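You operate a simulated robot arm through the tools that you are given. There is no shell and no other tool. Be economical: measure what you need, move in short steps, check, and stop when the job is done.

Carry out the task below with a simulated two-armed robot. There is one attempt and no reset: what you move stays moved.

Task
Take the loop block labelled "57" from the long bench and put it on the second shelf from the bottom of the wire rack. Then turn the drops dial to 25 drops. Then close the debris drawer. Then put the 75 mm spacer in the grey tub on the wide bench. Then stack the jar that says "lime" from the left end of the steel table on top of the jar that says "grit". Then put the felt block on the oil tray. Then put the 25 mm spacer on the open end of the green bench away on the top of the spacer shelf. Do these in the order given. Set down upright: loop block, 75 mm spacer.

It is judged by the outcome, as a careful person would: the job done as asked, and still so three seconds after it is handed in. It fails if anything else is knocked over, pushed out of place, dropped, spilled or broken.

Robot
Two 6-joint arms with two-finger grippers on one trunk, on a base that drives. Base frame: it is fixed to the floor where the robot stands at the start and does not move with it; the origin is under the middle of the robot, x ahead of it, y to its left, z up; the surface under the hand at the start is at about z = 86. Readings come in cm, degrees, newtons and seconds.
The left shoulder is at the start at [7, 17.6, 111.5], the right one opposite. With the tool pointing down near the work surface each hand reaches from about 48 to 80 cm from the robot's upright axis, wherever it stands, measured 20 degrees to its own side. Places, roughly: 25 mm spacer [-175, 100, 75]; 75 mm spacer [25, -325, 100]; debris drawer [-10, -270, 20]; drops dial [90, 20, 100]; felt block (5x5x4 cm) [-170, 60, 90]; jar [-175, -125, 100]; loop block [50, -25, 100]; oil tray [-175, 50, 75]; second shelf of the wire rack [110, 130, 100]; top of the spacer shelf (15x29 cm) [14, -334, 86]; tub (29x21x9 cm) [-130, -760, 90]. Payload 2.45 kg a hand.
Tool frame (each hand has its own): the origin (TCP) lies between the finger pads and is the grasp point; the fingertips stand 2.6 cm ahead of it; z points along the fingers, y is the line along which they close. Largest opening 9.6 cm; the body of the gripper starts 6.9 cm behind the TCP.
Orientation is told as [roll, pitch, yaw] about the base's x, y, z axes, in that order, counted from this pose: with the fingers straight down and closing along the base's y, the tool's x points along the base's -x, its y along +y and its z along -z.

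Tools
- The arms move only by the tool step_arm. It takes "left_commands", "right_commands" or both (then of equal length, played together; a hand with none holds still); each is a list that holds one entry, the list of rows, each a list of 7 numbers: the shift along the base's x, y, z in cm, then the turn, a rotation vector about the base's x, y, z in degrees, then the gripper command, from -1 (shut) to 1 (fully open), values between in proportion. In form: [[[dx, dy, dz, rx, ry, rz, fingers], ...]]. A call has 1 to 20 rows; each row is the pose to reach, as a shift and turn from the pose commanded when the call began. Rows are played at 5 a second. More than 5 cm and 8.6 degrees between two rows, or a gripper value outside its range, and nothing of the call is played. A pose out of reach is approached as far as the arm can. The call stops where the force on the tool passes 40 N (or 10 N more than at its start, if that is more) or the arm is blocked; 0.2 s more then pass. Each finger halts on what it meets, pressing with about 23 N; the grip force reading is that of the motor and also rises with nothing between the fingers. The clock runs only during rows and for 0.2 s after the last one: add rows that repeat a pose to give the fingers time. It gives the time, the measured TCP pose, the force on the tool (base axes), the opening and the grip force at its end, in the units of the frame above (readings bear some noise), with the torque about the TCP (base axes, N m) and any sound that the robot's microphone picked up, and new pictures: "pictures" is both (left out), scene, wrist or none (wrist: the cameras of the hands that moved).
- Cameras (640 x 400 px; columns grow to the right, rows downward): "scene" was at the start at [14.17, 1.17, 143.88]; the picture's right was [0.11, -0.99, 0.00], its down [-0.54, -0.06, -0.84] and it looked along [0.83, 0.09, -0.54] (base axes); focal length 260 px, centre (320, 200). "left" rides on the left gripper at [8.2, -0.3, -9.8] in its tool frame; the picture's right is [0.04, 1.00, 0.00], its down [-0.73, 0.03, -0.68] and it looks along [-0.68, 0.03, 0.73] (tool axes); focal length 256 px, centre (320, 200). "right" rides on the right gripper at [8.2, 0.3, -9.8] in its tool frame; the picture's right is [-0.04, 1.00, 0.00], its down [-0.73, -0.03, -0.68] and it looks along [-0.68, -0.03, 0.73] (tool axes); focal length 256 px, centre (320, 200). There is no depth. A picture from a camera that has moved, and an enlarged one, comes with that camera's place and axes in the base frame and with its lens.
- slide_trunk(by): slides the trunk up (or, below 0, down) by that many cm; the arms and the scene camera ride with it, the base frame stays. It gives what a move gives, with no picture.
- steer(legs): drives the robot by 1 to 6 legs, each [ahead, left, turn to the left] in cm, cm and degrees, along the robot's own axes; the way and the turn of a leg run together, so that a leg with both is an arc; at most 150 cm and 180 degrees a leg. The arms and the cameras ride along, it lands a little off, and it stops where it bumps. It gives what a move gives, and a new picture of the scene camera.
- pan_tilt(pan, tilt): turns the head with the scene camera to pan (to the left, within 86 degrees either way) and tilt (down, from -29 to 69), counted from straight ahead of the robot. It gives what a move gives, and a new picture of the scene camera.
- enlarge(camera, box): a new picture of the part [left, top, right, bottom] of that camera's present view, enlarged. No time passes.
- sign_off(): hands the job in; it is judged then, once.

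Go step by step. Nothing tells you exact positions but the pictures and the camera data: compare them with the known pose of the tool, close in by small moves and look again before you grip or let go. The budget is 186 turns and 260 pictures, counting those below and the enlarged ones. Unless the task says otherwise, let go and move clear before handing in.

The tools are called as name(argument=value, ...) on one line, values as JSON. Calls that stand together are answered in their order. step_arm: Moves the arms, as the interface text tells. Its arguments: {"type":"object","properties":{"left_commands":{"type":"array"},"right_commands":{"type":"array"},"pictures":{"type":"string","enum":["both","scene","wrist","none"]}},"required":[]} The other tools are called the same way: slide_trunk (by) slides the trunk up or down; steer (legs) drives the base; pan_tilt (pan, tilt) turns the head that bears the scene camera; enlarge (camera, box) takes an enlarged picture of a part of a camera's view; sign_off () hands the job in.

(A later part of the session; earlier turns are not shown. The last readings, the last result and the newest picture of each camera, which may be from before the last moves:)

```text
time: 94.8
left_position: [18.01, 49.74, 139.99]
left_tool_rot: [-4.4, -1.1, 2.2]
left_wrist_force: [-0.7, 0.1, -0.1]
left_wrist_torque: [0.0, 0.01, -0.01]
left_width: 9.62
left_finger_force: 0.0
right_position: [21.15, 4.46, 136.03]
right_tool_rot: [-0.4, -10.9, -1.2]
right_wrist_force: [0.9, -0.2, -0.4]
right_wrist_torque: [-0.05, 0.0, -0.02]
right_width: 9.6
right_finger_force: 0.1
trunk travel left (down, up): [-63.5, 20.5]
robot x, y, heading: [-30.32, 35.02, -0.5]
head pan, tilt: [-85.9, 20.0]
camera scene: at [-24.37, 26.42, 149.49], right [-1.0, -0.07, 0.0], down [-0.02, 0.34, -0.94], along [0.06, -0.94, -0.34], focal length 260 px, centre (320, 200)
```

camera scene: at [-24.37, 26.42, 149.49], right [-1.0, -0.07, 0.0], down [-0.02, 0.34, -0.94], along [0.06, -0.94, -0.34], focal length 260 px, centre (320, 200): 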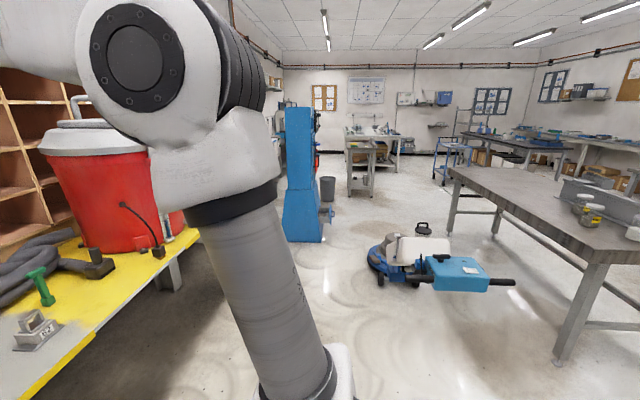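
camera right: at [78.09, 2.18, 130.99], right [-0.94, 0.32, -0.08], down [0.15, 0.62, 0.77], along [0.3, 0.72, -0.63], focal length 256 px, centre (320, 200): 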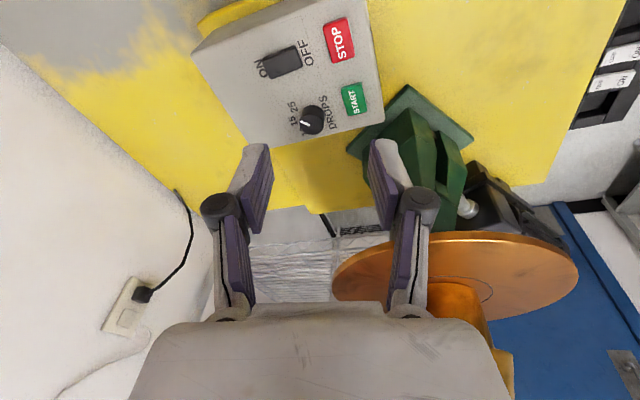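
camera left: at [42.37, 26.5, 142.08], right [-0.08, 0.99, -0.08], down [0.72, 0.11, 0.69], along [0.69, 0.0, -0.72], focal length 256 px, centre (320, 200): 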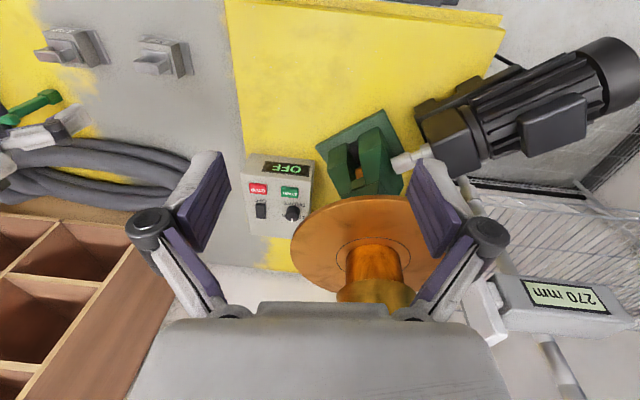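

I see a blue machine ahead to the right (likely with the debris drawer), a floor cleaner on the floor, and a steel table. Turn right and drive closer for a look.

steer(legs=[[0, 0, -90], [110, 0, 0]])

pan_tilt(pan=0, tilt=30)

```text
time: 104.2
left_position: [-17.3, -122.35, 139.92]
left_tool_rot: [-4.3, -1.2, -88.1]
left_wrist_force: [-0.6, 0.3, 0.3]
left_wrist_torque: [-0.01, 0.01, 0.03]
left_width: 9.6
left_finger_force: 0.1
right_position: [-62.7, -125.29, 136.09]
right_tool_rot: [-0.4, -10.9, -91.3]
right_wrist_force: [-0.7, -0.1, -0.1]
right_wrist_torque: [-0.01, 0.02, 0.0]
right_width: 9.6
right_finger_force: 0.1
trunk travel left (down, up): [-63.5, 20.5]
robot x, y, heading: [-31.33, -73.95, -90.7]
head pan, tilt: [-85.9, 20.0]
camera scene: at [-40.42, -79.37, 149.49], right [-0.06, 1.0, 0.0], down [0.34, 0.02, -0.94], along [-0.94, -0.06, -0.34], focal length 260 px, centre (320, 200)
```

scene: 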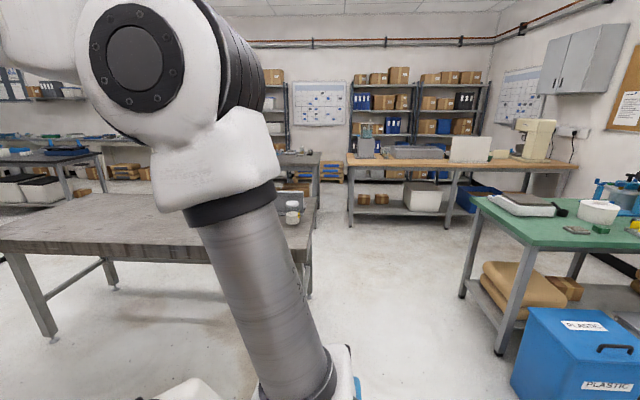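

```text
time: 105.8
left_position: [-17.27, -122.36, 139.83]
left_tool_rot: [-4.3, -1.1, -88.2]
left_wrist_force: [0.0, -0.1, -0.9]
left_wrist_torque: [0.0, 0.03, -0.01]
left_width: 9.6
left_finger_force: 0.0
right_position: [-62.57, -125.21, 136.11]
right_tool_rot: [-0.5, -10.9, -91.2]
right_wrist_force: [-0.6, -0.9, 0.2]
right_wrist_torque: [-0.02, 0.0, -0.01]
right_width: 9.59
right_finger_force: 0.1
trunk travel left (down, up): [-63.5, 20.5]
robot x, y, heading: [-31.38, -74.31, -90.7]
head pan, tilt: [0.0, 30.0]
camera scene: at [-31.23, -87.88, 147.88], right [-1.0, 0.01, 0.0], down [0.01, 0.5, -0.87], along [-0.01, -0.87, -0.5], focal length 260 px, centre (320, 200)
```

scene: 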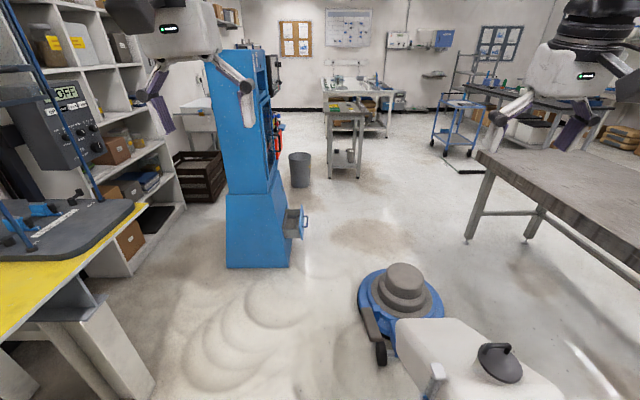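

The drawer sticks out of the blue machine toward -x at about [-20, -280, 20]; the floor cleaner limits access. Let me look down to judge my base's footprint.

pan_tilt(pan=0, tilt=69)

pan_tilt(pan=-60, tilt=50)

```text
time: 106.8
left_position: [-17.31, -122.4, 139.82]
left_tool_rot: [-4.3, -1.1, -88.1]
left_wrist_force: [1.1, -0.2, -0.6]
left_wrist_torque: [0.06, 0.01, -0.01]
left_width: 9.61
left_finger_force: 0.1
right_position: [-62.71, -125.2, 136.08]
right_tool_rot: [-0.4, -11.0, -91.4]
right_wrist_force: [-0.5, -0.6, 0.2]
right_wrist_torque: [-0.01, 0.03, 0.0]
right_width: 9.61
right_finger_force: 0.1
trunk travel left (down, up): [-63.5, 20.5]
robot x, y, heading: [-31.52, -73.89, -90.5]
head pan, tilt: [0.0, 68.8]
camera scene: at [-31.19, -84.44, 142.74], right [-1.0, 0.01, 0.0], down [0.01, 0.93, -0.36], along [0.0, -0.36, -0.93], focal length 260 px, centre (320, 200)
```

scene: 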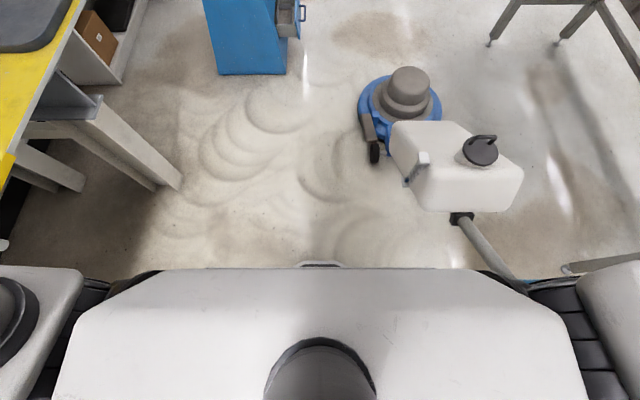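

```text
time: 108.2
left_position: [-17.29, -122.38, 139.97]
left_tool_rot: [-4.3, -1.1, -88.0]
left_wrist_force: [0.3, 0.0, 0.1]
left_wrist_torque: [-0.02, 0.02, -0.04]
left_width: 9.62
left_finger_force: 0.0
right_position: [-62.6, -125.21, 136.07]
right_tool_rot: [-0.4, -10.9, -91.2]
right_wrist_force: [-0.4, 0.4, 0.4]
right_wrist_torque: [-0.04, -0.01, -0.01]
right_width: 9.6
right_finger_force: 0.0
trunk travel left (down, up): [-63.5, 20.5]
robot x, y, heading: [-31.25, -74.13, -90.6]
head pan, tilt: [-60.0, 50.0]
camera scene: at [-37.83, -82.63, 144.93], right [-0.49, 0.87, 0.0], down [0.67, 0.38, -0.64], along [-0.56, -0.32, -0.77], focal length 260 px, centre (320, 200)
```

scene: 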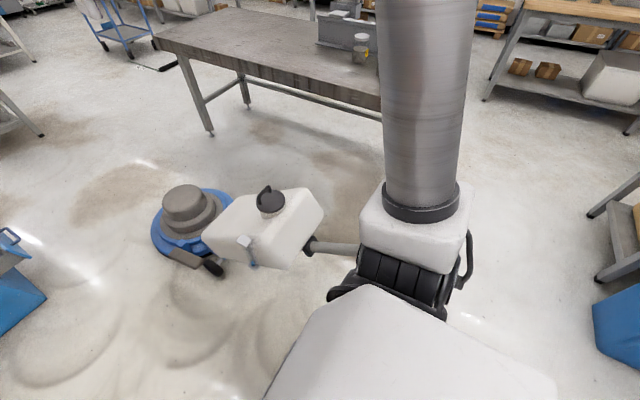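

Plan: approach facing -y between the bench and the cleaner, place the right hand outside the drawer front, and push it in (+x). First pull the left hand back so it clears the machine.

step_arm(left_commands=[[[2, 3, 2, 0, 0, 0, 1], [4, 6, 4, 0, 0, 0, 1], [6, 9, 6, 0, 0, 0, 1], [8, 12, 8, 0, 0, 0, 1], [10, 15, 10, 0, 0, 0, 1], [12, 18, 12, 0, 0, 0, 1]]], pictures="none")

steer(legs=[[0, 12, 0], [75, 0, 0]])

pan_tilt(pan=0, tilt=55)

```text
time: 109.5
left_position: [-5.53, -118.1, 147.49]
left_tool_rot: [-4.4, -1.3, -88.1]
left_wrist_force: [0.3, -0.6, -0.3]
left_wrist_torque: [0.0, 0.06, 0.01]
left_width: 9.6
left_finger_force: 0.2
left hand out of reach, approached as far as the arm can: row 1, 2, 3, 4, 5, 6
right_position: [-62.38, -125.07, 136.28]
right_tool_rot: [-0.5, -10.9, -91.3]
right_wrist_force: [-0.4, 0.8, -0.2]
right_wrist_torque: [-0.02, 0.03, 0.0]
right_width: 9.62
right_finger_force: 0.1
trunk travel left (down, up): [-63.5, 20.5]
robot x, y, heading: [-31.41, -74.45, -90.6]
head pan, tilt: [-60.0, 50.0]
```

```text
time: 114.5
left_position: [5.5, -193.39, 147.64]
left_tool_rot: [-4.2, -1.3, -88.1]
left_wrist_force: [-0.4, 0.4, 0.0]
left_wrist_torque: [0.01, 0.0, 0.01]
left_width: 9.61
left_finger_force: 0.0
right_position: [-51.38, -200.6, 136.06]
right_tool_rot: [-0.4, -10.8, -91.4]
right_wrist_force: [-0.1, -0.5, -0.4]
right_wrist_torque: [0.03, 0.0, 0.0]
right_width: 9.61
right_finger_force: 0.0
trunk travel left (down, up): [-63.5, 20.5]
robot x, y, heading: [-20.22, -149.25, -90.4]
head pan, tilt: [-60.0, 50.0]
camera scene: at [-26.57, -157.99, 144.94], right [-0.49, 0.87, 0.0], down [0.67, 0.38, -0.64], along [-0.56, -0.32, -0.77], focal length 260 px, centre (320, 200)
```

scene: 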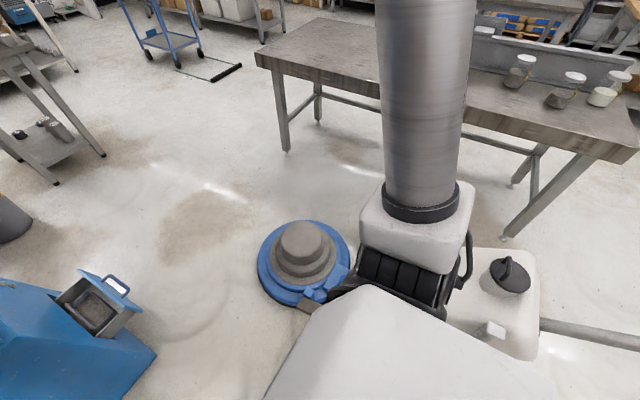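

```text
time: 115.8
left_position: [5.53, -193.55, 147.62]
left_tool_rot: [-4.4, -1.3, -88.1]
left_wrist_force: [-0.6, -0.7, -0.3]
left_wrist_torque: [-0.01, 0.01, 0.05]
left_width: 9.61
left_finger_force: 0.1
right_position: [-51.34, -200.7, 136.0]
right_tool_rot: [-0.4, -10.9, -91.3]
right_wrist_force: [0.5, 0.6, 0.7]
right_wrist_torque: [0.02, -0.01, 0.04]
right_width: 9.59
right_finger_force: 0.1
trunk travel left (down, up): [-63.5, 20.5]
robot x, y, heading: [-20.24, -149.6, -90.4]
head pan, tilt: [0.0, 55.0]
camera scene: at [-19.94, -161.49, 144.28], right [-1.0, 0.01, 0.0], down [0.01, 0.82, -0.57], along [-0.01, -0.57, -0.82], focal length 260 px, centre (320, 200)
```

scene: 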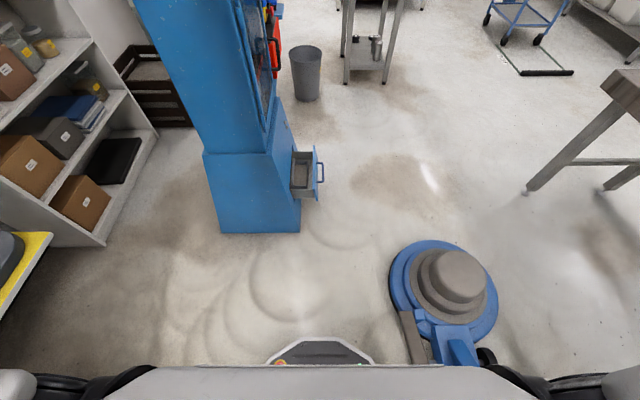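

Drawer handle is at about [-23, -271, 18]. I'll turn 15° left, then move in so the right arm has it at a comfortable angle while the left stays clear of the machine.

steer(legs=[[0, 0, 15], [42, -11.5, 0]])

pan_tilt(pan=-10, tilt=60)

```text
time: 119.3
left_position: [15.37, -229.62, 147.74]
left_tool_rot: [-4.3, -1.4, -73.3]
left_wrist_force: [0.0, -0.4, -0.7]
left_wrist_torque: [-0.04, 0.01, -0.03]
left_width: 9.6
left_finger_force: 0.2
right_position: [-37.86, -251.1, 136.04]
right_tool_rot: [-0.5, -11.0, -76.5]
right_wrist_force: [-0.3, 0.0, -0.3]
right_wrist_torque: [0.01, 0.02, -0.02]
right_width: 9.6
right_finger_force: 0.1
trunk travel left (down, up): [-63.5, 20.5]
robot x, y, heading: [-20.69, -193.64, -75.9]
head pan, tilt: [0.0, 55.0]
camera scene: at [-17.37, -205.24, 144.29], right [-0.97, -0.25, 0.0], down [-0.2, 0.79, -0.57], along [0.14, -0.56, -0.82], focal length 260 px, centre (320, 200)
```

scene: 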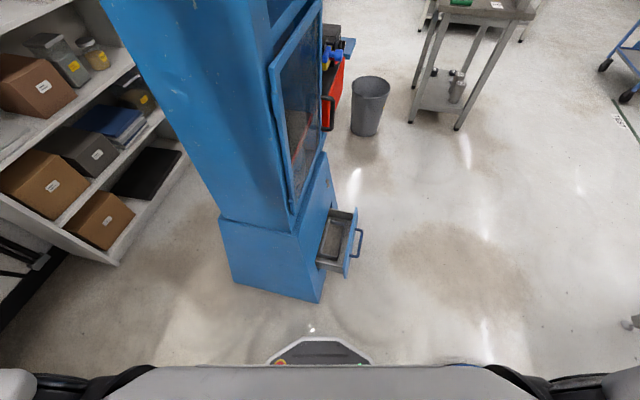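

```text
time: 120.1
left_position: [15.28, -229.8, 147.56]
left_tool_rot: [-4.3, -1.3, -73.3]
left_wrist_force: [0.3, -0.3, -0.3]
left_wrist_torque: [0.02, 0.02, 0.0]
left_width: 9.61
left_finger_force: 0.0
right_position: [-37.67, -251.25, 135.99]
right_tool_rot: [-0.5, -10.9, -76.5]
right_wrist_force: [-0.1, 0.2, -0.4]
right_wrist_torque: [0.03, -0.02, 0.0]
right_width: 9.62
right_finger_force: 0.0
trunk travel left (down, up): [-63.5, 20.5]
robot x, y, heading: [-20.67, -193.53, -75.6]
head pan, tilt: [-10.0, 60.0]
camera scene: at [-18.65, -205.06, 143.67], right [-1.0, -0.07, 0.0], down [-0.06, 0.86, -0.5], along [0.04, -0.5, -0.87], focal length 260 px, centre (320, 200)
```

scene: 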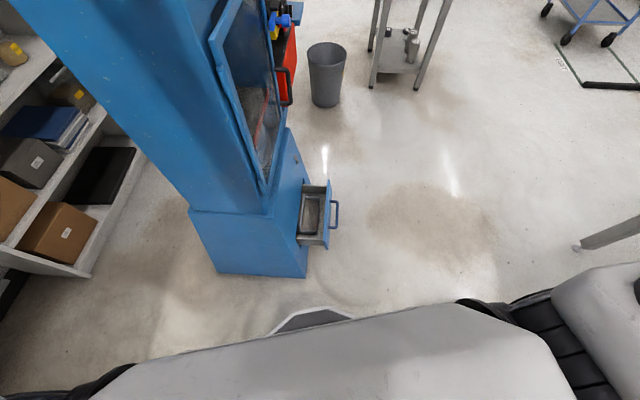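

Lower the trunk fully and turn the right hand to yaw 0 with fingers closed, outside the drawer.

slide_trunk(by=-63)

step_arm(right_commands=[[[0, -2, -2, 0, 0, 8, -1], [0, -4, -4, 0, 0, 16, -1], [0, -6, -6, 0, 0, 24, -1], [0, -8, -9, 0, 0, 32, -1], [0, -10, -12, 0, 0, 40, -1], [0, -12, -15, 0, 0, 48, -1], [0, -14, -18, 0, 0, 56, -1], [0, -16, -21, 0, 0, 64, -1], [0, -17, -25, 0, 0, 72, -1], [0, -17, -29, 0, 0, 76, -1]]], pictures="both")

```text
refused: -63 is not a number from -40 to 40
```

```text
time: 122.3
left_position: [15.31, -229.84, 147.59]
left_tool_rot: [-4.3, -1.3, -73.3]
left_wrist_force: [-0.4, -0.3, 0.1]
left_wrist_torque: [0.02, -0.01, -0.03]
left_width: 9.63
left_finger_force: 0.0
right_position: [-37.95, -268.28, 107.08]
right_tool_rot: [-0.5, -10.9, -0.4]
right_wrist_force: [-0.2, -0.1, 0.1]
right_wrist_torque: [0.03, 0.0, -0.03]
right_width: 0.0
right_finger_force: 22.9
trunk travel left (down, up): [-63.5, 20.5]
robot x, y, heading: [-20.59, -193.74, -75.8]
head pan, tilt: [-10.0, 60.0]
camera scene: at [-18.69, -205.1, 143.67], right [-1.0, -0.07, 0.0], down [-0.06, 0.86, -0.5], along [0.04, -0.5, -0.87], focal length 260 px, centre (320, 200)
camera right: at [-47.55, -267.8, 115.02], right [0.05, 1.0, 0.0], down [0.59, -0.03, 0.81], along [0.81, -0.04, -0.59], focal length 256 px, centre (320, 200)
```

scene: 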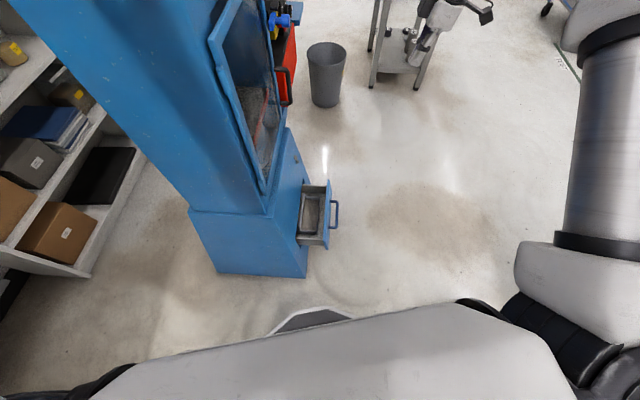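
right: 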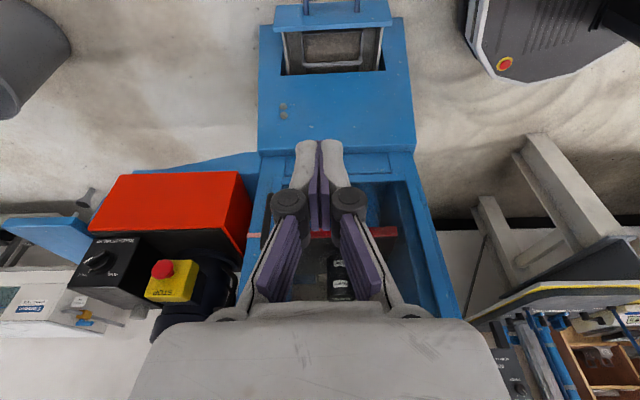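

slide_trunk(by=-40)

slide_trunk(by=-22)

step_arm(right_commands=[[[0, 0, -4, 0, 0, 0, -1], [0, 0, -8, 0, 0, 0, -1], [0, 0, -12, 0, 0, 0, -1], [0, 0, -16, 0, 0, 0, -1], [0, 0, -20, 0, 0, 0, -1], [0, 0, -23, 0, 0, 0, -1]]], pictures="both")

```text
time: 126.1
left_position: [15.41, -229.64, 107.61]
left_tool_rot: [-4.3, -1.3, -73.2]
left_wrist_force: [0.3, -0.2, 0.4]
left_wrist_torque: [0.0, 0.0, -0.03]
left_width: 9.61
left_finger_force: 0.0
right_position: [-37.81, -268.14, 66.94]
right_tool_rot: [-0.4, -10.9, -0.4]
right_wrist_force: [-0.4, 0.0, -0.1]
right_wrist_torque: [0.03, 0.02, -0.02]
right_width: 0.0
right_finger_force: 22.7
trunk travel left (down, up): [-23.5, 60.5]
robot x, y, heading: [-20.5, -193.39, -75.7]
head pan, tilt: [-10.0, 60.0]
```

```text
time: 128.4
left_position: [15.26, -229.69, 85.61]
left_tool_rot: [-4.3, -1.3, -73.3]
left_wrist_force: [0.0, -0.5, -0.1]
left_wrist_torque: [-0.01, -0.01, 0.02]
left_width: 9.6
left_finger_force: 0.0
right_position: [-37.86, -268.15, 45.08]
right_tool_rot: [-0.6, -10.9, -0.5]
right_wrist_force: [0.2, -0.4, -0.2]
right_wrist_torque: [-0.03, 0.01, 0.02]
right_width: 0.0
right_finger_force: 23.1
trunk travel left (down, up): [-1.5, 82.5]
robot x, y, heading: [-20.63, -193.64, -75.9]
head pan, tilt: [-10.0, 60.0]
```

```text
time: 129.8
left_position: [15.34, -229.7, 85.52]
left_tool_rot: [-4.3, -1.3, -73.3]
left_wrist_force: [0.0, -0.1, 0.6]
left_wrist_torque: [-0.03, 0.03, 0.03]
left_width: 9.61
left_finger_force: 0.0
right_position: [-37.79, -268.3, 22.14]
right_tool_rot: [-0.6, -10.9, -0.5]
right_wrist_force: [0.3, -0.5, 0.2]
right_wrist_torque: [-0.01, -0.04, -0.03]
right_width: 0.0
right_finger_force: 22.5
trunk travel left (down, up): [-1.5, 82.5]
robot x, y, heading: [-20.84, -193.82, -75.9]
head pan, tilt: [-10.0, 60.0]
camera scene: at [-18.66, -205.0, 81.68], right [-1.0, -0.07, 0.0], down [-0.06, 0.86, -0.5], along [0.04, -0.5, -0.87], focal length 260 px, centre (320, 200)
camera right: at [-47.53, -267.72, 30.19], right [0.05, 1.0, 0.0], down [0.59, -0.03, 0.81], along [0.8, -0.04, -0.59], focal length 256 px, centre (320, 200)
```

scene: 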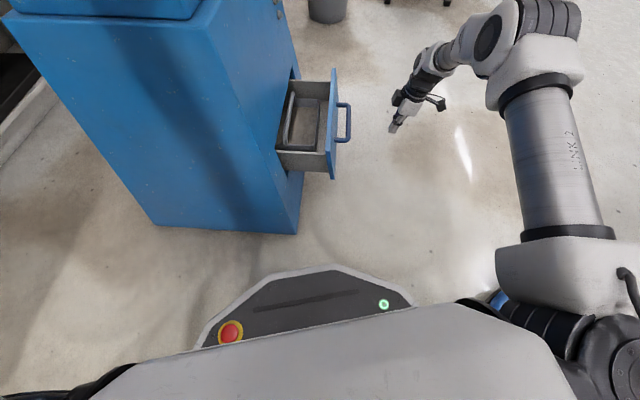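
right: 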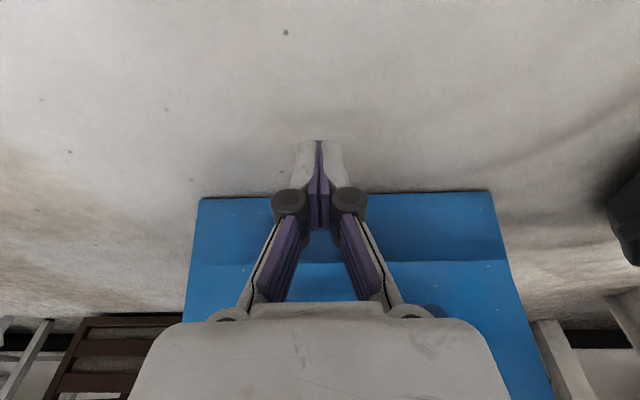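

Handle is at about [-21.4, -266, 24]. Push it in along +x.

step_arm(right_commands=[[[4, 1.8, 1.5, 0, 0, 0, -1], [8, 1.8, 1.5, 0, 0, 0, -1], [11, 1.8, 1.5, 0, 0, 0, -1], [13, 1.8, 1.5, 0, 0, 0, -1], [15, 1.8, 1.5, 0, 0, 0, -1], [17, 1.8, 1.5, 0, 0, 0, -1], [19, 1.8, 1.5, 0, 0, 0, -1], [21, 1.8, 1.5, 0, 0, 0, -1], [23, 1.8, 1.5, 0, 0, 0, -1], [25, 1.8, 1.5, 0, 0, 0, -1], [27, 1.8, 1.5, 0, 0, 0, -1]]], pictures="both")

```text
time: 132.2
left_position: [15.29, -229.81, 85.64]
left_tool_rot: [-4.2, -1.3, -73.3]
left_wrist_force: [-0.1, 0.4, 1.0]
left_wrist_torque: [-0.04, -0.02, -0.02]
left_width: 9.6
left_finger_force: 0.0
right_position: [-10.96, -266.32, 23.57]
right_tool_rot: [-0.4, -10.9, -0.5]
right_wrist_force: [-6.2, 1.0, 0.4]
right_wrist_torque: [-0.08, -0.09, -0.01]
right_width: 0.01
right_finger_force: 28.7
trunk travel left (down, up): [-1.5, 82.5]
robot x, y, heading: [-20.49, -193.43, -75.7]
head pan, tilt: [-10.0, 60.0]
camera scene: at [-18.68, -204.98, 81.68], right [-1.0, -0.07, 0.0], down [-0.06, 0.86, -0.5], along [0.04, -0.5, -0.87], focal length 260 px, centre (320, 200)
camera right: at [-20.58, -265.85, 31.63], right [0.05, 1.0, 0.0], down [0.59, -0.03, 0.81], along [0.8, -0.04, -0.59], focal length 256 px, centre (320, 200)
```

scene: 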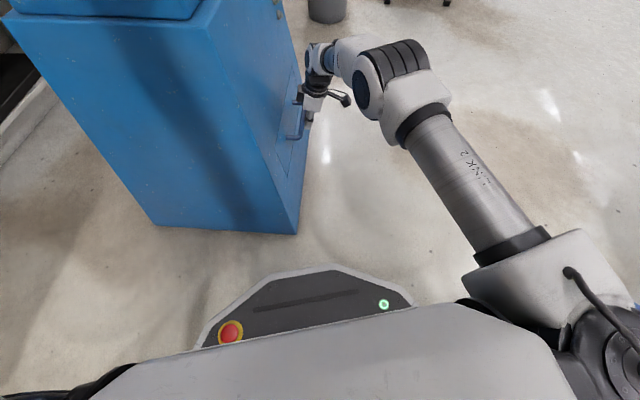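
right: 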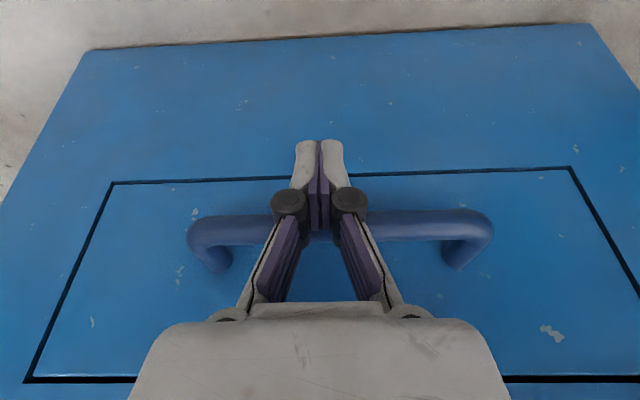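

Almost flush; push a little more until it bottoms out.

step_arm(right_commands=[[[0.6, 0, 0, 0, 0, 0, -1], [1.2, 0, 0, 0, 0, 0, -1], [1.8, 0, 0, 0, 0, 0, -1], [2.4, 0, 0, 0, 0, 0, -1], [3, 0, 0, 0, 0, 0, -1]]], pictures="both")

```text
time: 132.7
left_position: [15.27, -229.93, 85.6]
left_tool_rot: [-4.2, -1.3, -73.5]
left_wrist_force: [0.6, -0.2, -0.8]
left_wrist_torque: [0.03, 0.01, -0.03]
left_width: 9.57
left_finger_force: 0.0
right_position: [-10.81, -266.33, 23.41]
right_tool_rot: [-0.1, -10.7, -0.8]
right_wrist_force: [-0.5, 0.3, 0.4]
right_wrist_torque: [0.0, -0.02, -0.01]
right_width: 0.0
right_finger_force: 28.5
trunk travel left (down, up): [-1.5, 82.5]
robot x, y, heading: [-20.27, -193.76, -75.9]
head pan, tilt: [-10.0, 60.0]
stopped in row 2 (right hand): the force on the tool passed its limit at 46 N (the readings are from after the stop); the commanded pose is now the measured one
camera scene: at [-18.73, -205.0, 81.66], right [-1.0, -0.07, 0.0], down [-0.06, 0.86, -0.5], along [0.03, -0.5, -0.87], focal length 260 px, centre (320, 200)
camera right: at [-20.52, -265.87, 31.51], right [0.05, 1.0, 0.01], down [0.6, -0.04, 0.8], along [0.8, -0.04, -0.6], focal length 256 px, centre (320, 200)
```

scene: 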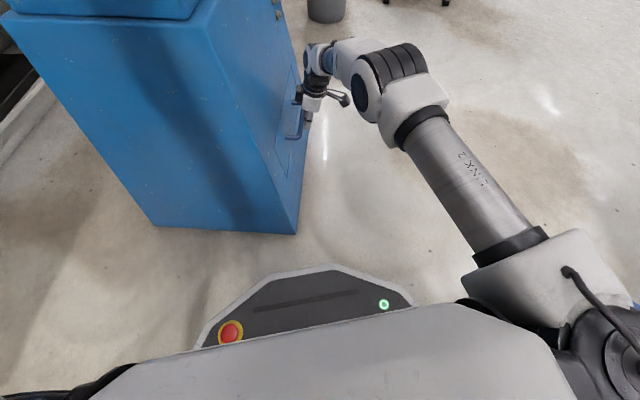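
right: 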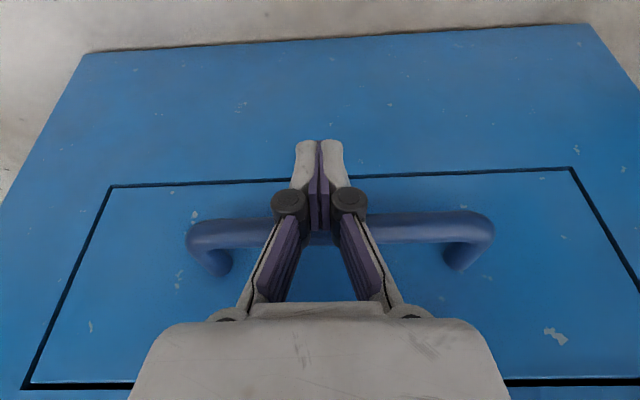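

The drawer is closed. Retract the hand, raise the trunk, and look for the spacers.

step_arm(right_commands=[[[-4, 0, 0, 0, 0, 0, -1], [-8, 0, 1, 0, 0, 0, -1], [-12, 0, 2, 0, 0, 0, -1], [-16, 0, 5, 0, 0, 0, -1], [-20, 2, 8, 0, 0, 0, -1], [-23, 4, 11, 0, 0, 0, -1], [-25, 5, 15, 0, 0, 0, 0], [-27, 6, 19, 0, 0, 0, 0]]], pictures="none")

slide_trunk(by=40)

slide_trunk(by=22)

pan_tilt(pan=-5, tilt=20)

```text
refused: row 5 steps farther than a row can; nothing moved
```

```text
time: 133.6
left_position: [14.93, -229.85, 89.31]
left_tool_rot: [-4.3, -1.3, -73.7]
left_wrist_force: [0.3, 0.5, -0.1]
left_wrist_torque: [0.0, 0.03, -0.01]
left_width: 9.59
left_finger_force: 0.1
right_position: [-11.57, -266.3, 26.77]
right_tool_rot: [0.1, -10.2, -0.9]
right_wrist_force: [-6.2, 0.7, 2.5]
right_wrist_torque: [0.04, 0.06, 0.11]
right_width: 0.02
right_finger_force: 28.4
trunk travel left (down, up): [-5.1, 78.9]
robot x, y, heading: [-20.73, -193.55, -76.3]
head pan, tilt: [-10.0, 60.0]
stopped: the force on the tool passed its limit at 46 N (the readings are from after the stop); the commanded pose is now the measured one
```

```text
time: 135.9
left_position: [14.94, -229.91, 111.09]
left_tool_rot: [-4.3, -1.2, -73.5]
left_wrist_force: [-0.1, 0.2, -0.3]
left_wrist_torque: [-0.02, -0.01, 0.04]
left_width: 9.6
left_finger_force: 0.1
right_position: [-11.42, -266.25, 48.58]
right_tool_rot: [0.2, -10.4, -1.1]
right_wrist_force: [-0.3, -0.1, 0.6]
right_wrist_torque: [0.0, 0.01, -0.03]
right_width: 0.0
right_finger_force: 28.2
trunk travel left (down, up): [-27.1, 56.9]
robot x, y, heading: [-20.91, -193.52, -76.2]
head pan, tilt: [-10.0, 60.0]
```

```text
time: 137.0
left_position: [15.04, -230.01, 111.07]
left_tool_rot: [-4.4, -1.3, -73.6]
left_wrist_force: [-0.4, 0.8, 0.1]
left_wrist_torque: [0.01, -0.03, 0.0]
left_width: 9.59
left_finger_force: 0.1
right_position: [-11.42, -266.28, 48.69]
right_tool_rot: [0.2, -10.3, -1.0]
right_wrist_force: [0.2, 0.0, -0.1]
right_wrist_torque: [0.01, 0.02, 0.02]
right_width: 0.0
right_finger_force: 28.7
trunk travel left (down, up): [-27.1, 56.9]
robot x, y, heading: [-20.68, -193.6, -76.3]
head pan, tilt: [-5.0, 20.0]
camera scene: at [-17.83, -207.54, 113.05], right [-0.99, -0.15, 0.0], down [-0.05, 0.34, -0.94], along [0.15, -0.93, -0.34], focal length 260 px, centre (320, 200)
```

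scene: 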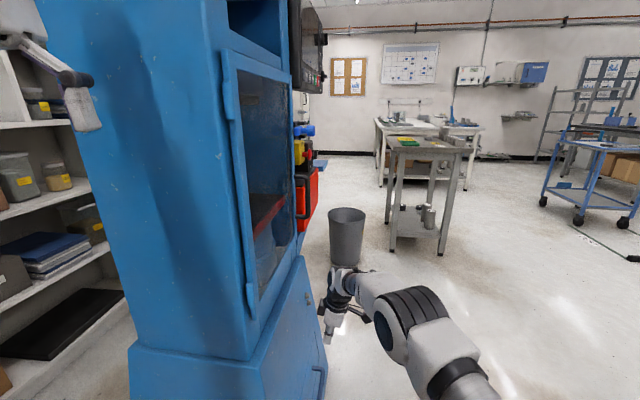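

The retraction had been refused, but the hand came free upward. Now retract it from the machine and check the drawer.

step_arm(right_commands=[[[-4, 0, 0, 0, 0, 0, -1], [-8, 0, 1, 0, 0, 0, -1], [-12, 0, 2, 0, 0, 0, -1], [-16, 0, 4, 0, 0, 0, -1], [-20, 0, 6, 0, 0, 0, -1], [-24, 1, 8, 0, 0, 0, -1], [-27, 2, 11, 0, 0, 0, 0]]], pictures="wrist")

pan_tilt(pan=-10, tilt=60)

```text
time: 138.6
left_position: [14.91, -229.85, 111.32]
left_tool_rot: [-4.3, -1.4, -73.6]
left_wrist_force: [-0.3, -1.4, 0.3]
left_wrist_torque: [0.04, -0.01, 0.0]
left_width: 9.59
left_finger_force: 0.1
right_position: [-38.52, -264.13, 59.67]
right_tool_rot: [0.3, -10.3, -1.0]
right_wrist_force: [0.5, -0.2, 0.0]
right_wrist_torque: [-0.04, 0.01, 0.03]
right_width: 4.81
right_finger_force: 0.0
trunk travel left (down, up): [-27.1, 56.9]
robot x, y, heading: [-20.73, -193.77, -76.1]
head pan, tilt: [-5.0, 20.0]
camera right: at [-48.17, -263.79, 67.84], right [0.06, 1.0, 0.01], down [0.6, -0.04, 0.8], along [0.8, -0.04, -0.6], focal length 256 px, centre (320, 200)
```

right: 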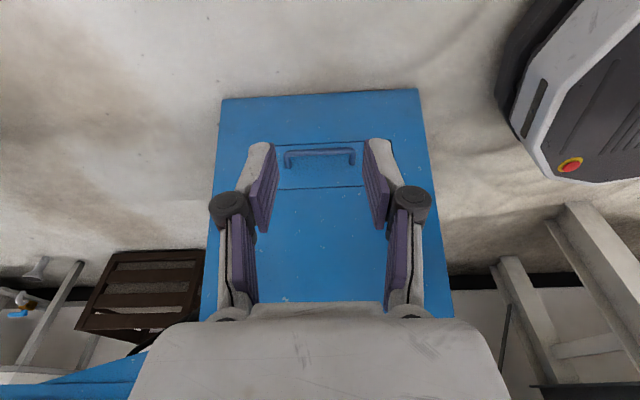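

```text
time: 139.7
left_position: [15.0, -229.88, 111.1]
left_tool_rot: [-4.4, -1.3, -73.6]
left_wrist_force: [0.9, -0.5, 0.0]
left_wrist_torque: [-0.02, -0.03, -0.04]
left_width: 9.6
left_finger_force: 0.0
right_position: [-38.51, -264.33, 59.64]
right_tool_rot: [0.2, -10.3, -1.0]
right_wrist_force: [-0.5, 0.2, 0.4]
right_wrist_torque: [0.01, 0.0, 0.01]
right_width: 4.78
right_finger_force: 0.1
trunk travel left (down, up): [-27.1, 56.9]
robot x, y, heading: [-20.93, -193.59, -75.9]
head pan, tilt: [-10.0, 60.0]
camera scene: at [-18.83, -204.99, 107.25], right [-1.0, -0.07, 0.0], down [-0.06, 0.86, -0.5], along [0.03, -0.5, -0.87], focal length 260 px, centre (320, 200)
```

scene: 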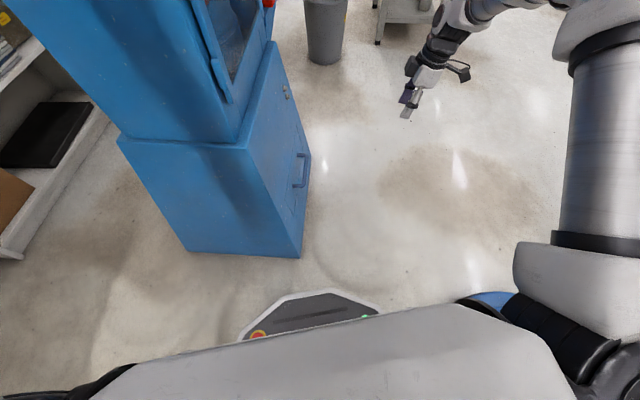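

The drawer is shut. I need to get past the floor cleaner to the south; let me measure the gap precisely.

slide_trunk(by=30)

pan_tilt(pan=-70, tilt=55)

pan_tilt(pan=-45, tilt=60)

```text
time: 142.7
left_position: [15.03, -230.01, 141.05]
left_tool_rot: [-4.4, -1.3, -73.6]
left_wrist_force: [-0.4, -0.1, -0.4]
left_wrist_torque: [0.01, -0.01, 0.03]
left_width: 9.61
left_finger_force: 0.0
right_position: [-38.45, -264.27, 89.66]
right_tool_rot: [0.2, -10.2, -1.0]
right_wrist_force: [0.3, -1.0, 0.6]
right_wrist_torque: [-0.02, -0.06, 0.0]
right_width: 4.81
right_finger_force: 0.0
trunk travel left (down, up): [-57.1, 26.9]
robot x, y, heading: [-21.01, -193.37, -76.4]
head pan, tilt: [-10.0, 60.0]
```

```text
time: 143.9
left_position: [15.0, -229.87, 141.1]
left_tool_rot: [-4.4, -1.1, -73.6]
left_wrist_force: [-0.5, -1.3, 0.2]
left_wrist_torque: [-0.03, -0.02, -0.03]
left_width: 9.6
left_finger_force: 0.1
right_position: [-38.6, -264.23, 89.74]
right_tool_rot: [0.2, -10.4, -1.0]
right_wrist_force: [0.8, 0.3, 1.3]
right_wrist_torque: [0.04, 0.03, 0.01]
right_width: 4.79
right_finger_force: 0.0
trunk travel left (down, up): [-57.1, 26.9]
robot x, y, heading: [-20.87, -193.7, -76.1]
head pan, tilt: [-70.0, 55.0]
camera scene: at [-25.26, -202.37, 137.85], right [-0.56, 0.83, 0.0], down [0.68, 0.46, -0.57], along [-0.48, -0.32, -0.82], focal length 260 px, centre (320, 200)
```

scene: 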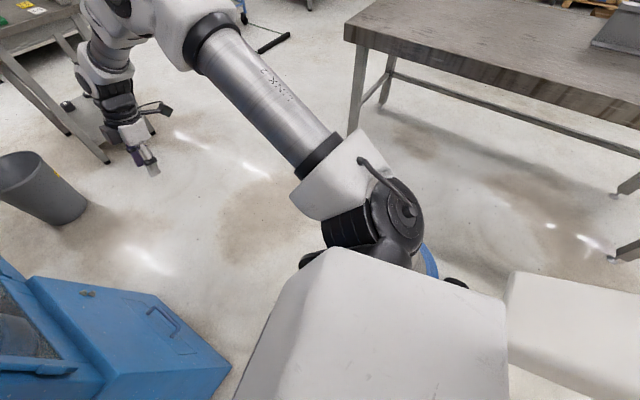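

```text
time: 144.8
left_position: [15.01, -229.9, 141.2]
left_tool_rot: [-4.3, -1.2, -73.5]
left_wrist_force: [0.9, -0.2, -0.2]
left_wrist_torque: [-0.04, -0.02, 0.03]
left_width: 9.59
left_finger_force: 0.0
right_position: [-38.5, -264.29, 89.61]
right_tool_rot: [0.2, -10.3, -1.0]
right_wrist_force: [-1.0, 0.4, 0.5]
right_wrist_torque: [0.01, 0.04, -0.03]
right_width: 4.78
right_finger_force: 0.1
trunk travel left (down, up): [-57.1, 26.9]
robot x, y, heading: [-20.72, -193.71, -76.2]
head pan, tilt: [-45.0, 60.0]
camera scene: at [-22.73, -204.05, 137.24], right [-0.86, 0.52, 0.0], down [0.45, 0.74, -0.5], along [-0.26, -0.43, -0.87], focal length 260 px, centre (320, 200)
```

scene: 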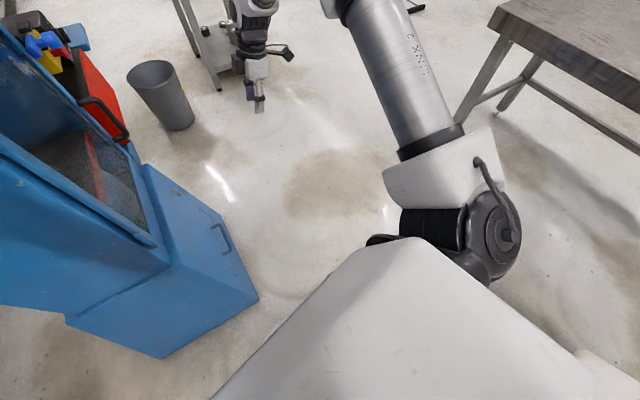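

The gap beside the cleaner is too tight to risk, so I'll go around: back north, then west along the aisle and past the steel table. First back out and tidy the right hand.

steer(legs=[[-42, 11.5, 0], [0, 0, -14], [-95, 0, 0]])

step_arm(right_commands=[[[0, 2, 4, 0, 0, -8, 1], [0, 4, 8, 0, 0, -16, 1], [0, 6, 12, 0, 0, -24, 1], [0, 8, 16, 0, 0, -32, 1], [0, 10, 20, 0, 0, -40, 1], [0, 12, 24, 0, 0, -48, 1], [0, 14, 28, 0, 0, -56, 1], [0, 16, 32, 0, 0, -64, 1], [0, 18, 36, 0, 0, -72, 1], [0, 20, 40, 0, 0, -80, 1], [0, 22, 40, 0, 0, -88, 1]]], pictures="none")

pan_tilt(pan=-86, tilt=25)

```text
time: 152.9
left_position: [6.46, -99.06, 141.25]
left_tool_rot: [-4.3, -1.3, -87.9]
left_wrist_force: [0.2, 0.1, -0.3]
left_wrist_torque: [0.01, -0.02, -0.02]
left_width: 9.6
left_finger_force: 0.0
right_position: [-53.88, -119.18, 89.55]
right_tool_rot: [0.2, -10.3, -15.3]
right_wrist_force: [1.1, -0.5, 0.0]
right_wrist_torque: [-0.02, 0.02, 0.0]
right_width: 4.81
right_finger_force: 0.1
trunk travel left (down, up): [-57.1, 26.9]
robot x, y, heading: [-18.89, -54.88, -90.8]
head pan, tilt: [-45.0, 60.0]
camera scene: at [-23.74, -64.58, 137.24], right [-0.7, 0.71, 0.0], down [0.62, 0.61, -0.5], along [-0.36, -0.35, -0.87], focal length 260 px, centre (320, 200)
```

scene: 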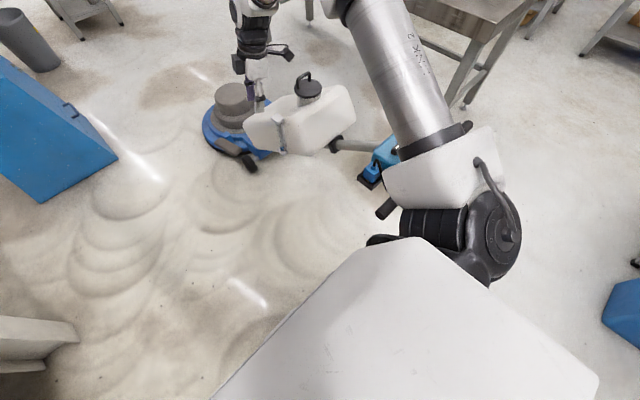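

```text
time: 155.3
left_position: [6.41, -99.12, 141.16]
left_tool_rot: [-4.3, -1.3, -87.9]
left_wrist_force: [0.0, -0.2, -0.1]
left_wrist_torque: [0.01, 0.04, -0.01]
left_width: 9.6
left_finger_force: 0.0
right_position: [-54.61, -105.41, 131.7]
right_tool_rot: [0.2, -10.1, -103.5]
right_wrist_force: [-0.6, 0.0, 0.2]
right_wrist_torque: [-0.02, 0.01, -0.01]
right_width: 9.61
right_finger_force: 0.1
right hand out of reach, approached as far as the arm can: row 7, 8, 9, 10, 11
trunk travel left (down, up): [-57.1, 26.9]
robot x, y, heading: [-19.25, -54.98, -90.5]
head pan, tilt: [-45.0, 60.0]
```

```text
time: 156.4
left_position: [6.48, -99.03, 141.13]
left_tool_rot: [-4.3, -1.3, -87.8]
left_wrist_force: [0.0, 0.1, -0.4]
left_wrist_torque: [0.03, 0.02, -0.01]
left_width: 9.61
left_finger_force: 0.0
right_position: [-54.64, -105.36, 131.72]
right_tool_rot: [0.2, -10.1, -103.2]
right_wrist_force: [-1.1, 0.8, 0.9]
right_wrist_torque: [0.0, 0.0, 0.01]
right_width: 9.6
right_finger_force: 0.1
trunk travel left (down, up): [-57.1, 26.9]
robot x, y, heading: [-19.31, -55.03, -90.4]
head pan, tilt: [-85.9, 25.0]
camera scene: at [-28.18, -60.5, 142.24], right [-0.06, 1.0, 0.0], down [0.42, 0.03, -0.91], along [-0.9, -0.06, -0.42], focal length 260 px, centre (320, 200)
```

scene: 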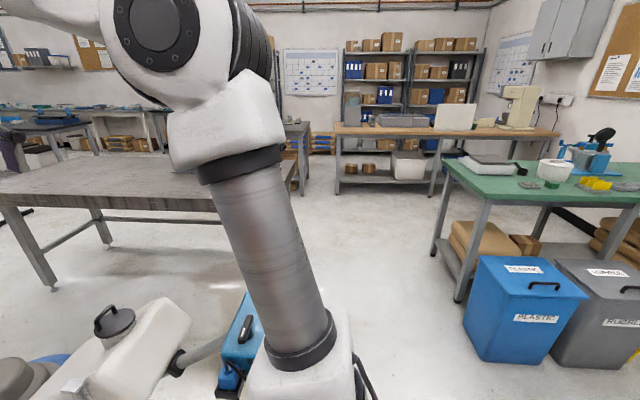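

West aisle between the steel table and the green bench looks clear. Turn to face -x and drive along it.

steer(legs=[[0, 0, -90], [0, 22, 0]])

pan_tilt(pan=0, tilt=25)

```text
time: 161.9
left_position: [-63.94, -102.2, 141.19]
left_tool_rot: [-4.3, -1.3, -178.5]
left_wrist_force: [0.1, 0.4, 0.0]
left_wrist_torque: [0.0, 0.0, 0.02]
left_width: 9.59
left_finger_force: 0.1
right_position: [-69.48, -41.14, 131.7]
right_tool_rot: [0.3, -10.1, 166.1]
right_wrist_force: [-0.2, -0.3, 0.0]
right_wrist_torque: [-0.02, 0.0, 0.0]
right_width: 9.59
right_finger_force: 0.1
trunk travel left (down, up): [-57.1, 26.9]
robot x, y, heading: [-19.04, -77.32, 179.1]
head pan, tilt: [-85.9, 25.0]
camera scene: at [-24.84, -67.47, 142.25], right [1.0, 0.05, 0.0], down [0.02, -0.42, -0.91], along [-0.05, 0.9, -0.42], focal length 260 px, centre (320, 200)
```

scene: 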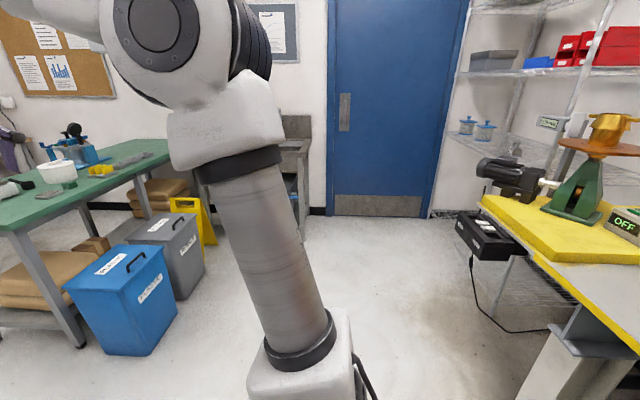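

```text
time: 163.5
left_position: [-63.85, -102.27, 141.14]
left_tool_rot: [-4.3, -1.3, -178.5]
left_wrist_force: [0.3, 0.2, 0.0]
left_wrist_torque: [0.0, 0.0, -0.02]
left_width: 9.57
left_finger_force: 0.1
right_position: [-69.62, -41.16, 131.69]
right_tool_rot: [0.2, -10.2, 166.0]
right_wrist_force: [0.2, -0.3, 0.1]
right_wrist_torque: [0.02, 0.01, 0.0]
right_width: 9.61
right_finger_force: 0.1
trunk travel left (down, up): [-57.1, 26.9]
robot x, y, heading: [-19.36, -76.9, 179.0]
head pan, tilt: [0.0, 25.0]
camera scene: at [-33.56, -76.56, 142.25], right [0.02, 1.0, 0.0], down [0.42, -0.01, -0.91], along [-0.91, 0.02, -0.42], focal length 260 px, centre (320, 200)
```

scene: 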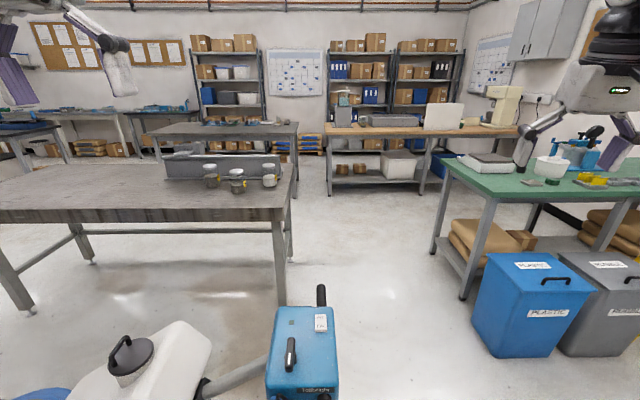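

I moved the wrong way laterally; correct to y≈-40 then drive west through the aisle in stages.

steer(legs=[[0, -38, 1], [150, 0, 0]])

pan_tilt(pan=50, tilt=30)

```text
time: 172.9
left_position: [-212.18, -63.86, 141.14]
left_tool_rot: [-4.4, -1.3, -178.2]
left_wrist_force: [0.1, -0.8, -0.7]
left_wrist_torque: [0.0, 0.01, -0.02]
left_width: 9.61
left_finger_force: 0.0
right_position: [-218.12, -2.77, 131.82]
right_tool_rot: [0.3, -10.2, 166.4]
right_wrist_force: [-0.1, -0.1, -0.7]
right_wrist_torque: [0.0, -0.03, 0.02]
right_width: 9.59
right_finger_force: 0.1
trunk travel left (down, up): [-57.1, 26.9]
robot x, y, heading: [-168.09, -38.62, 179.5]
head pan, tilt: [0.0, 25.0]
camera scene: at [-182.07, -37.97, 142.25], right [0.01, 1.0, 0.0], down [0.42, -0.01, -0.91], along [-0.91, 0.01, -0.42], focal length 260 px, centre (320, 200)
```

scene: 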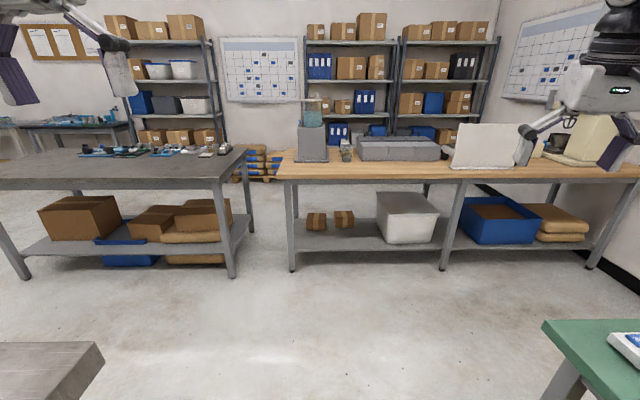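

```text
time: 174.1
left_position: [-212.2, -63.81, 141.09]
left_tool_rot: [-4.3, -1.2, -178.1]
left_wrist_force: [0.8, 0.0, 0.5]
left_wrist_torque: [-0.03, -0.01, -0.01]
left_width: 9.63
left_finger_force: 0.0
right_position: [-218.23, -2.7, 131.58]
right_tool_rot: [0.1, -10.2, 166.4]
right_wrist_force: [-0.1, -0.3, -0.8]
right_wrist_torque: [-0.04, 0.01, 0.02]
right_width: 9.61
right_finger_force: 0.0
trunk travel left (down, up): [-57.1, 26.9]
robot x, y, heading: [-168.48, -38.23, 179.2]
head pan, tilt: [50.0, 30.0]
camera scene: at [-178.78, -44.93, 141.45], right [-0.76, 0.65, 0.0], down [0.33, 0.38, -0.87], along [-0.56, -0.66, -0.5], focal length 260 px, centre (320, 200)
```

scene: 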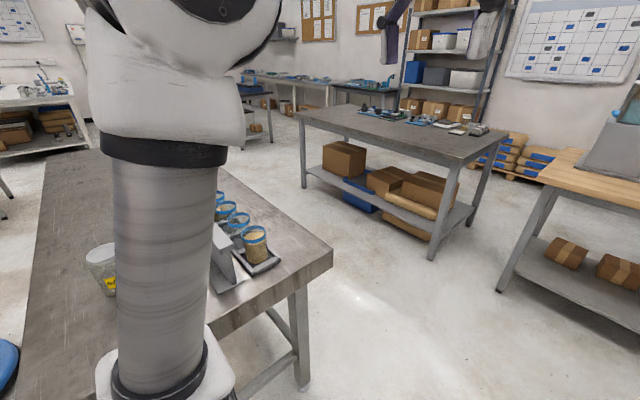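

The aisle behind the steel table (x about -222 to -340) is clear. Go to x≈-250, turn to face -y, shift west, then drive south.

steer(legs=[[80, 0, 0], [0, 0, 90], [0, -33, 0], [150, 0, 0]])

pan_tilt(pan=30, tilt=22)

```text
time: 190.9
left_position: [-260.29, -230.22, 141.17]
left_tool_rot: [-4.3, -1.2, -89.1]
left_wrist_force: [0.1, 0.7, -0.9]
left_wrist_torque: [0.01, 0.01, 0.03]
left_width: 9.62
left_finger_force: 0.0
right_position: [-321.6, -235.1, 131.76]
right_tool_rot: [0.1, -10.2, -104.5]
right_wrist_force: [0.4, 0.1, -0.1]
right_wrist_torque: [-0.01, 0.0, -0.01]
right_width: 9.6
right_finger_force: 0.1
trunk travel left (down, up): [-57.1, 26.9]
robot x, y, heading: [-284.82, -185.3, -91.5]
head pan, tilt: [50.0, 30.0]
camera scene: at [-278.23, -196.43, 141.45], right [-0.66, -0.75, 0.0], down [-0.37, 0.33, -0.87], along [0.65, -0.57, -0.5], focal length 260 px, centre (320, 200)
```

scene: 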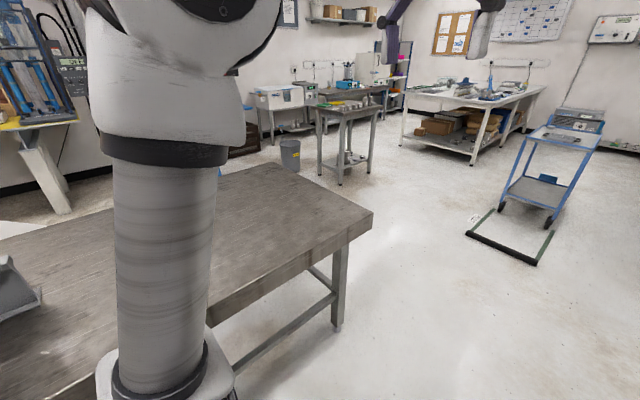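

```text
time: 191.8
left_position: [-260.32, -230.1, 141.23]
left_tool_rot: [-4.3, -1.3, -89.1]
left_wrist_force: [-0.2, -0.6, -0.9]
left_wrist_torque: [0.03, 0.04, 0.0]
left_width: 9.59
left_finger_force: 0.2
right_position: [-321.59, -235.09, 131.73]
right_tool_rot: [0.2, -10.2, -104.5]
right_wrist_force: [-0.7, -0.1, 0.4]
right_wrist_torque: [-0.02, -0.02, 0.03]
right_width: 9.59
right_finger_force: 0.0
trunk travel left (down, up): [-57.1, 26.9]
robot x, y, heading: [-285.06, -185.47, -91.6]
head pan, tilt: [30.0, 22.0]
camera scene: at [-280.57, -198.59, 142.73], right [-0.88, -0.48, 0.0], down [-0.18, 0.33, -0.93], along [0.44, -0.82, -0.38], focal length 260 px, centre (320, 200)
```

scene: 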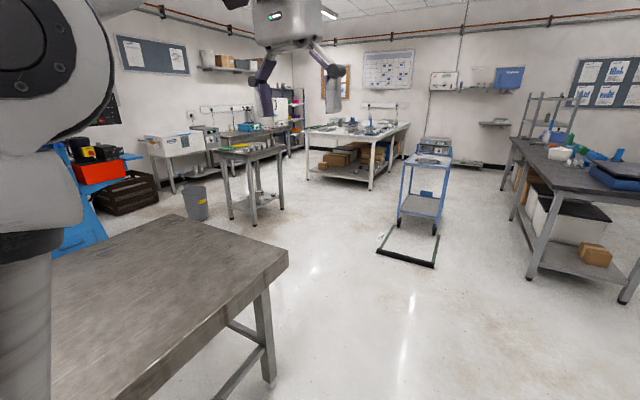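

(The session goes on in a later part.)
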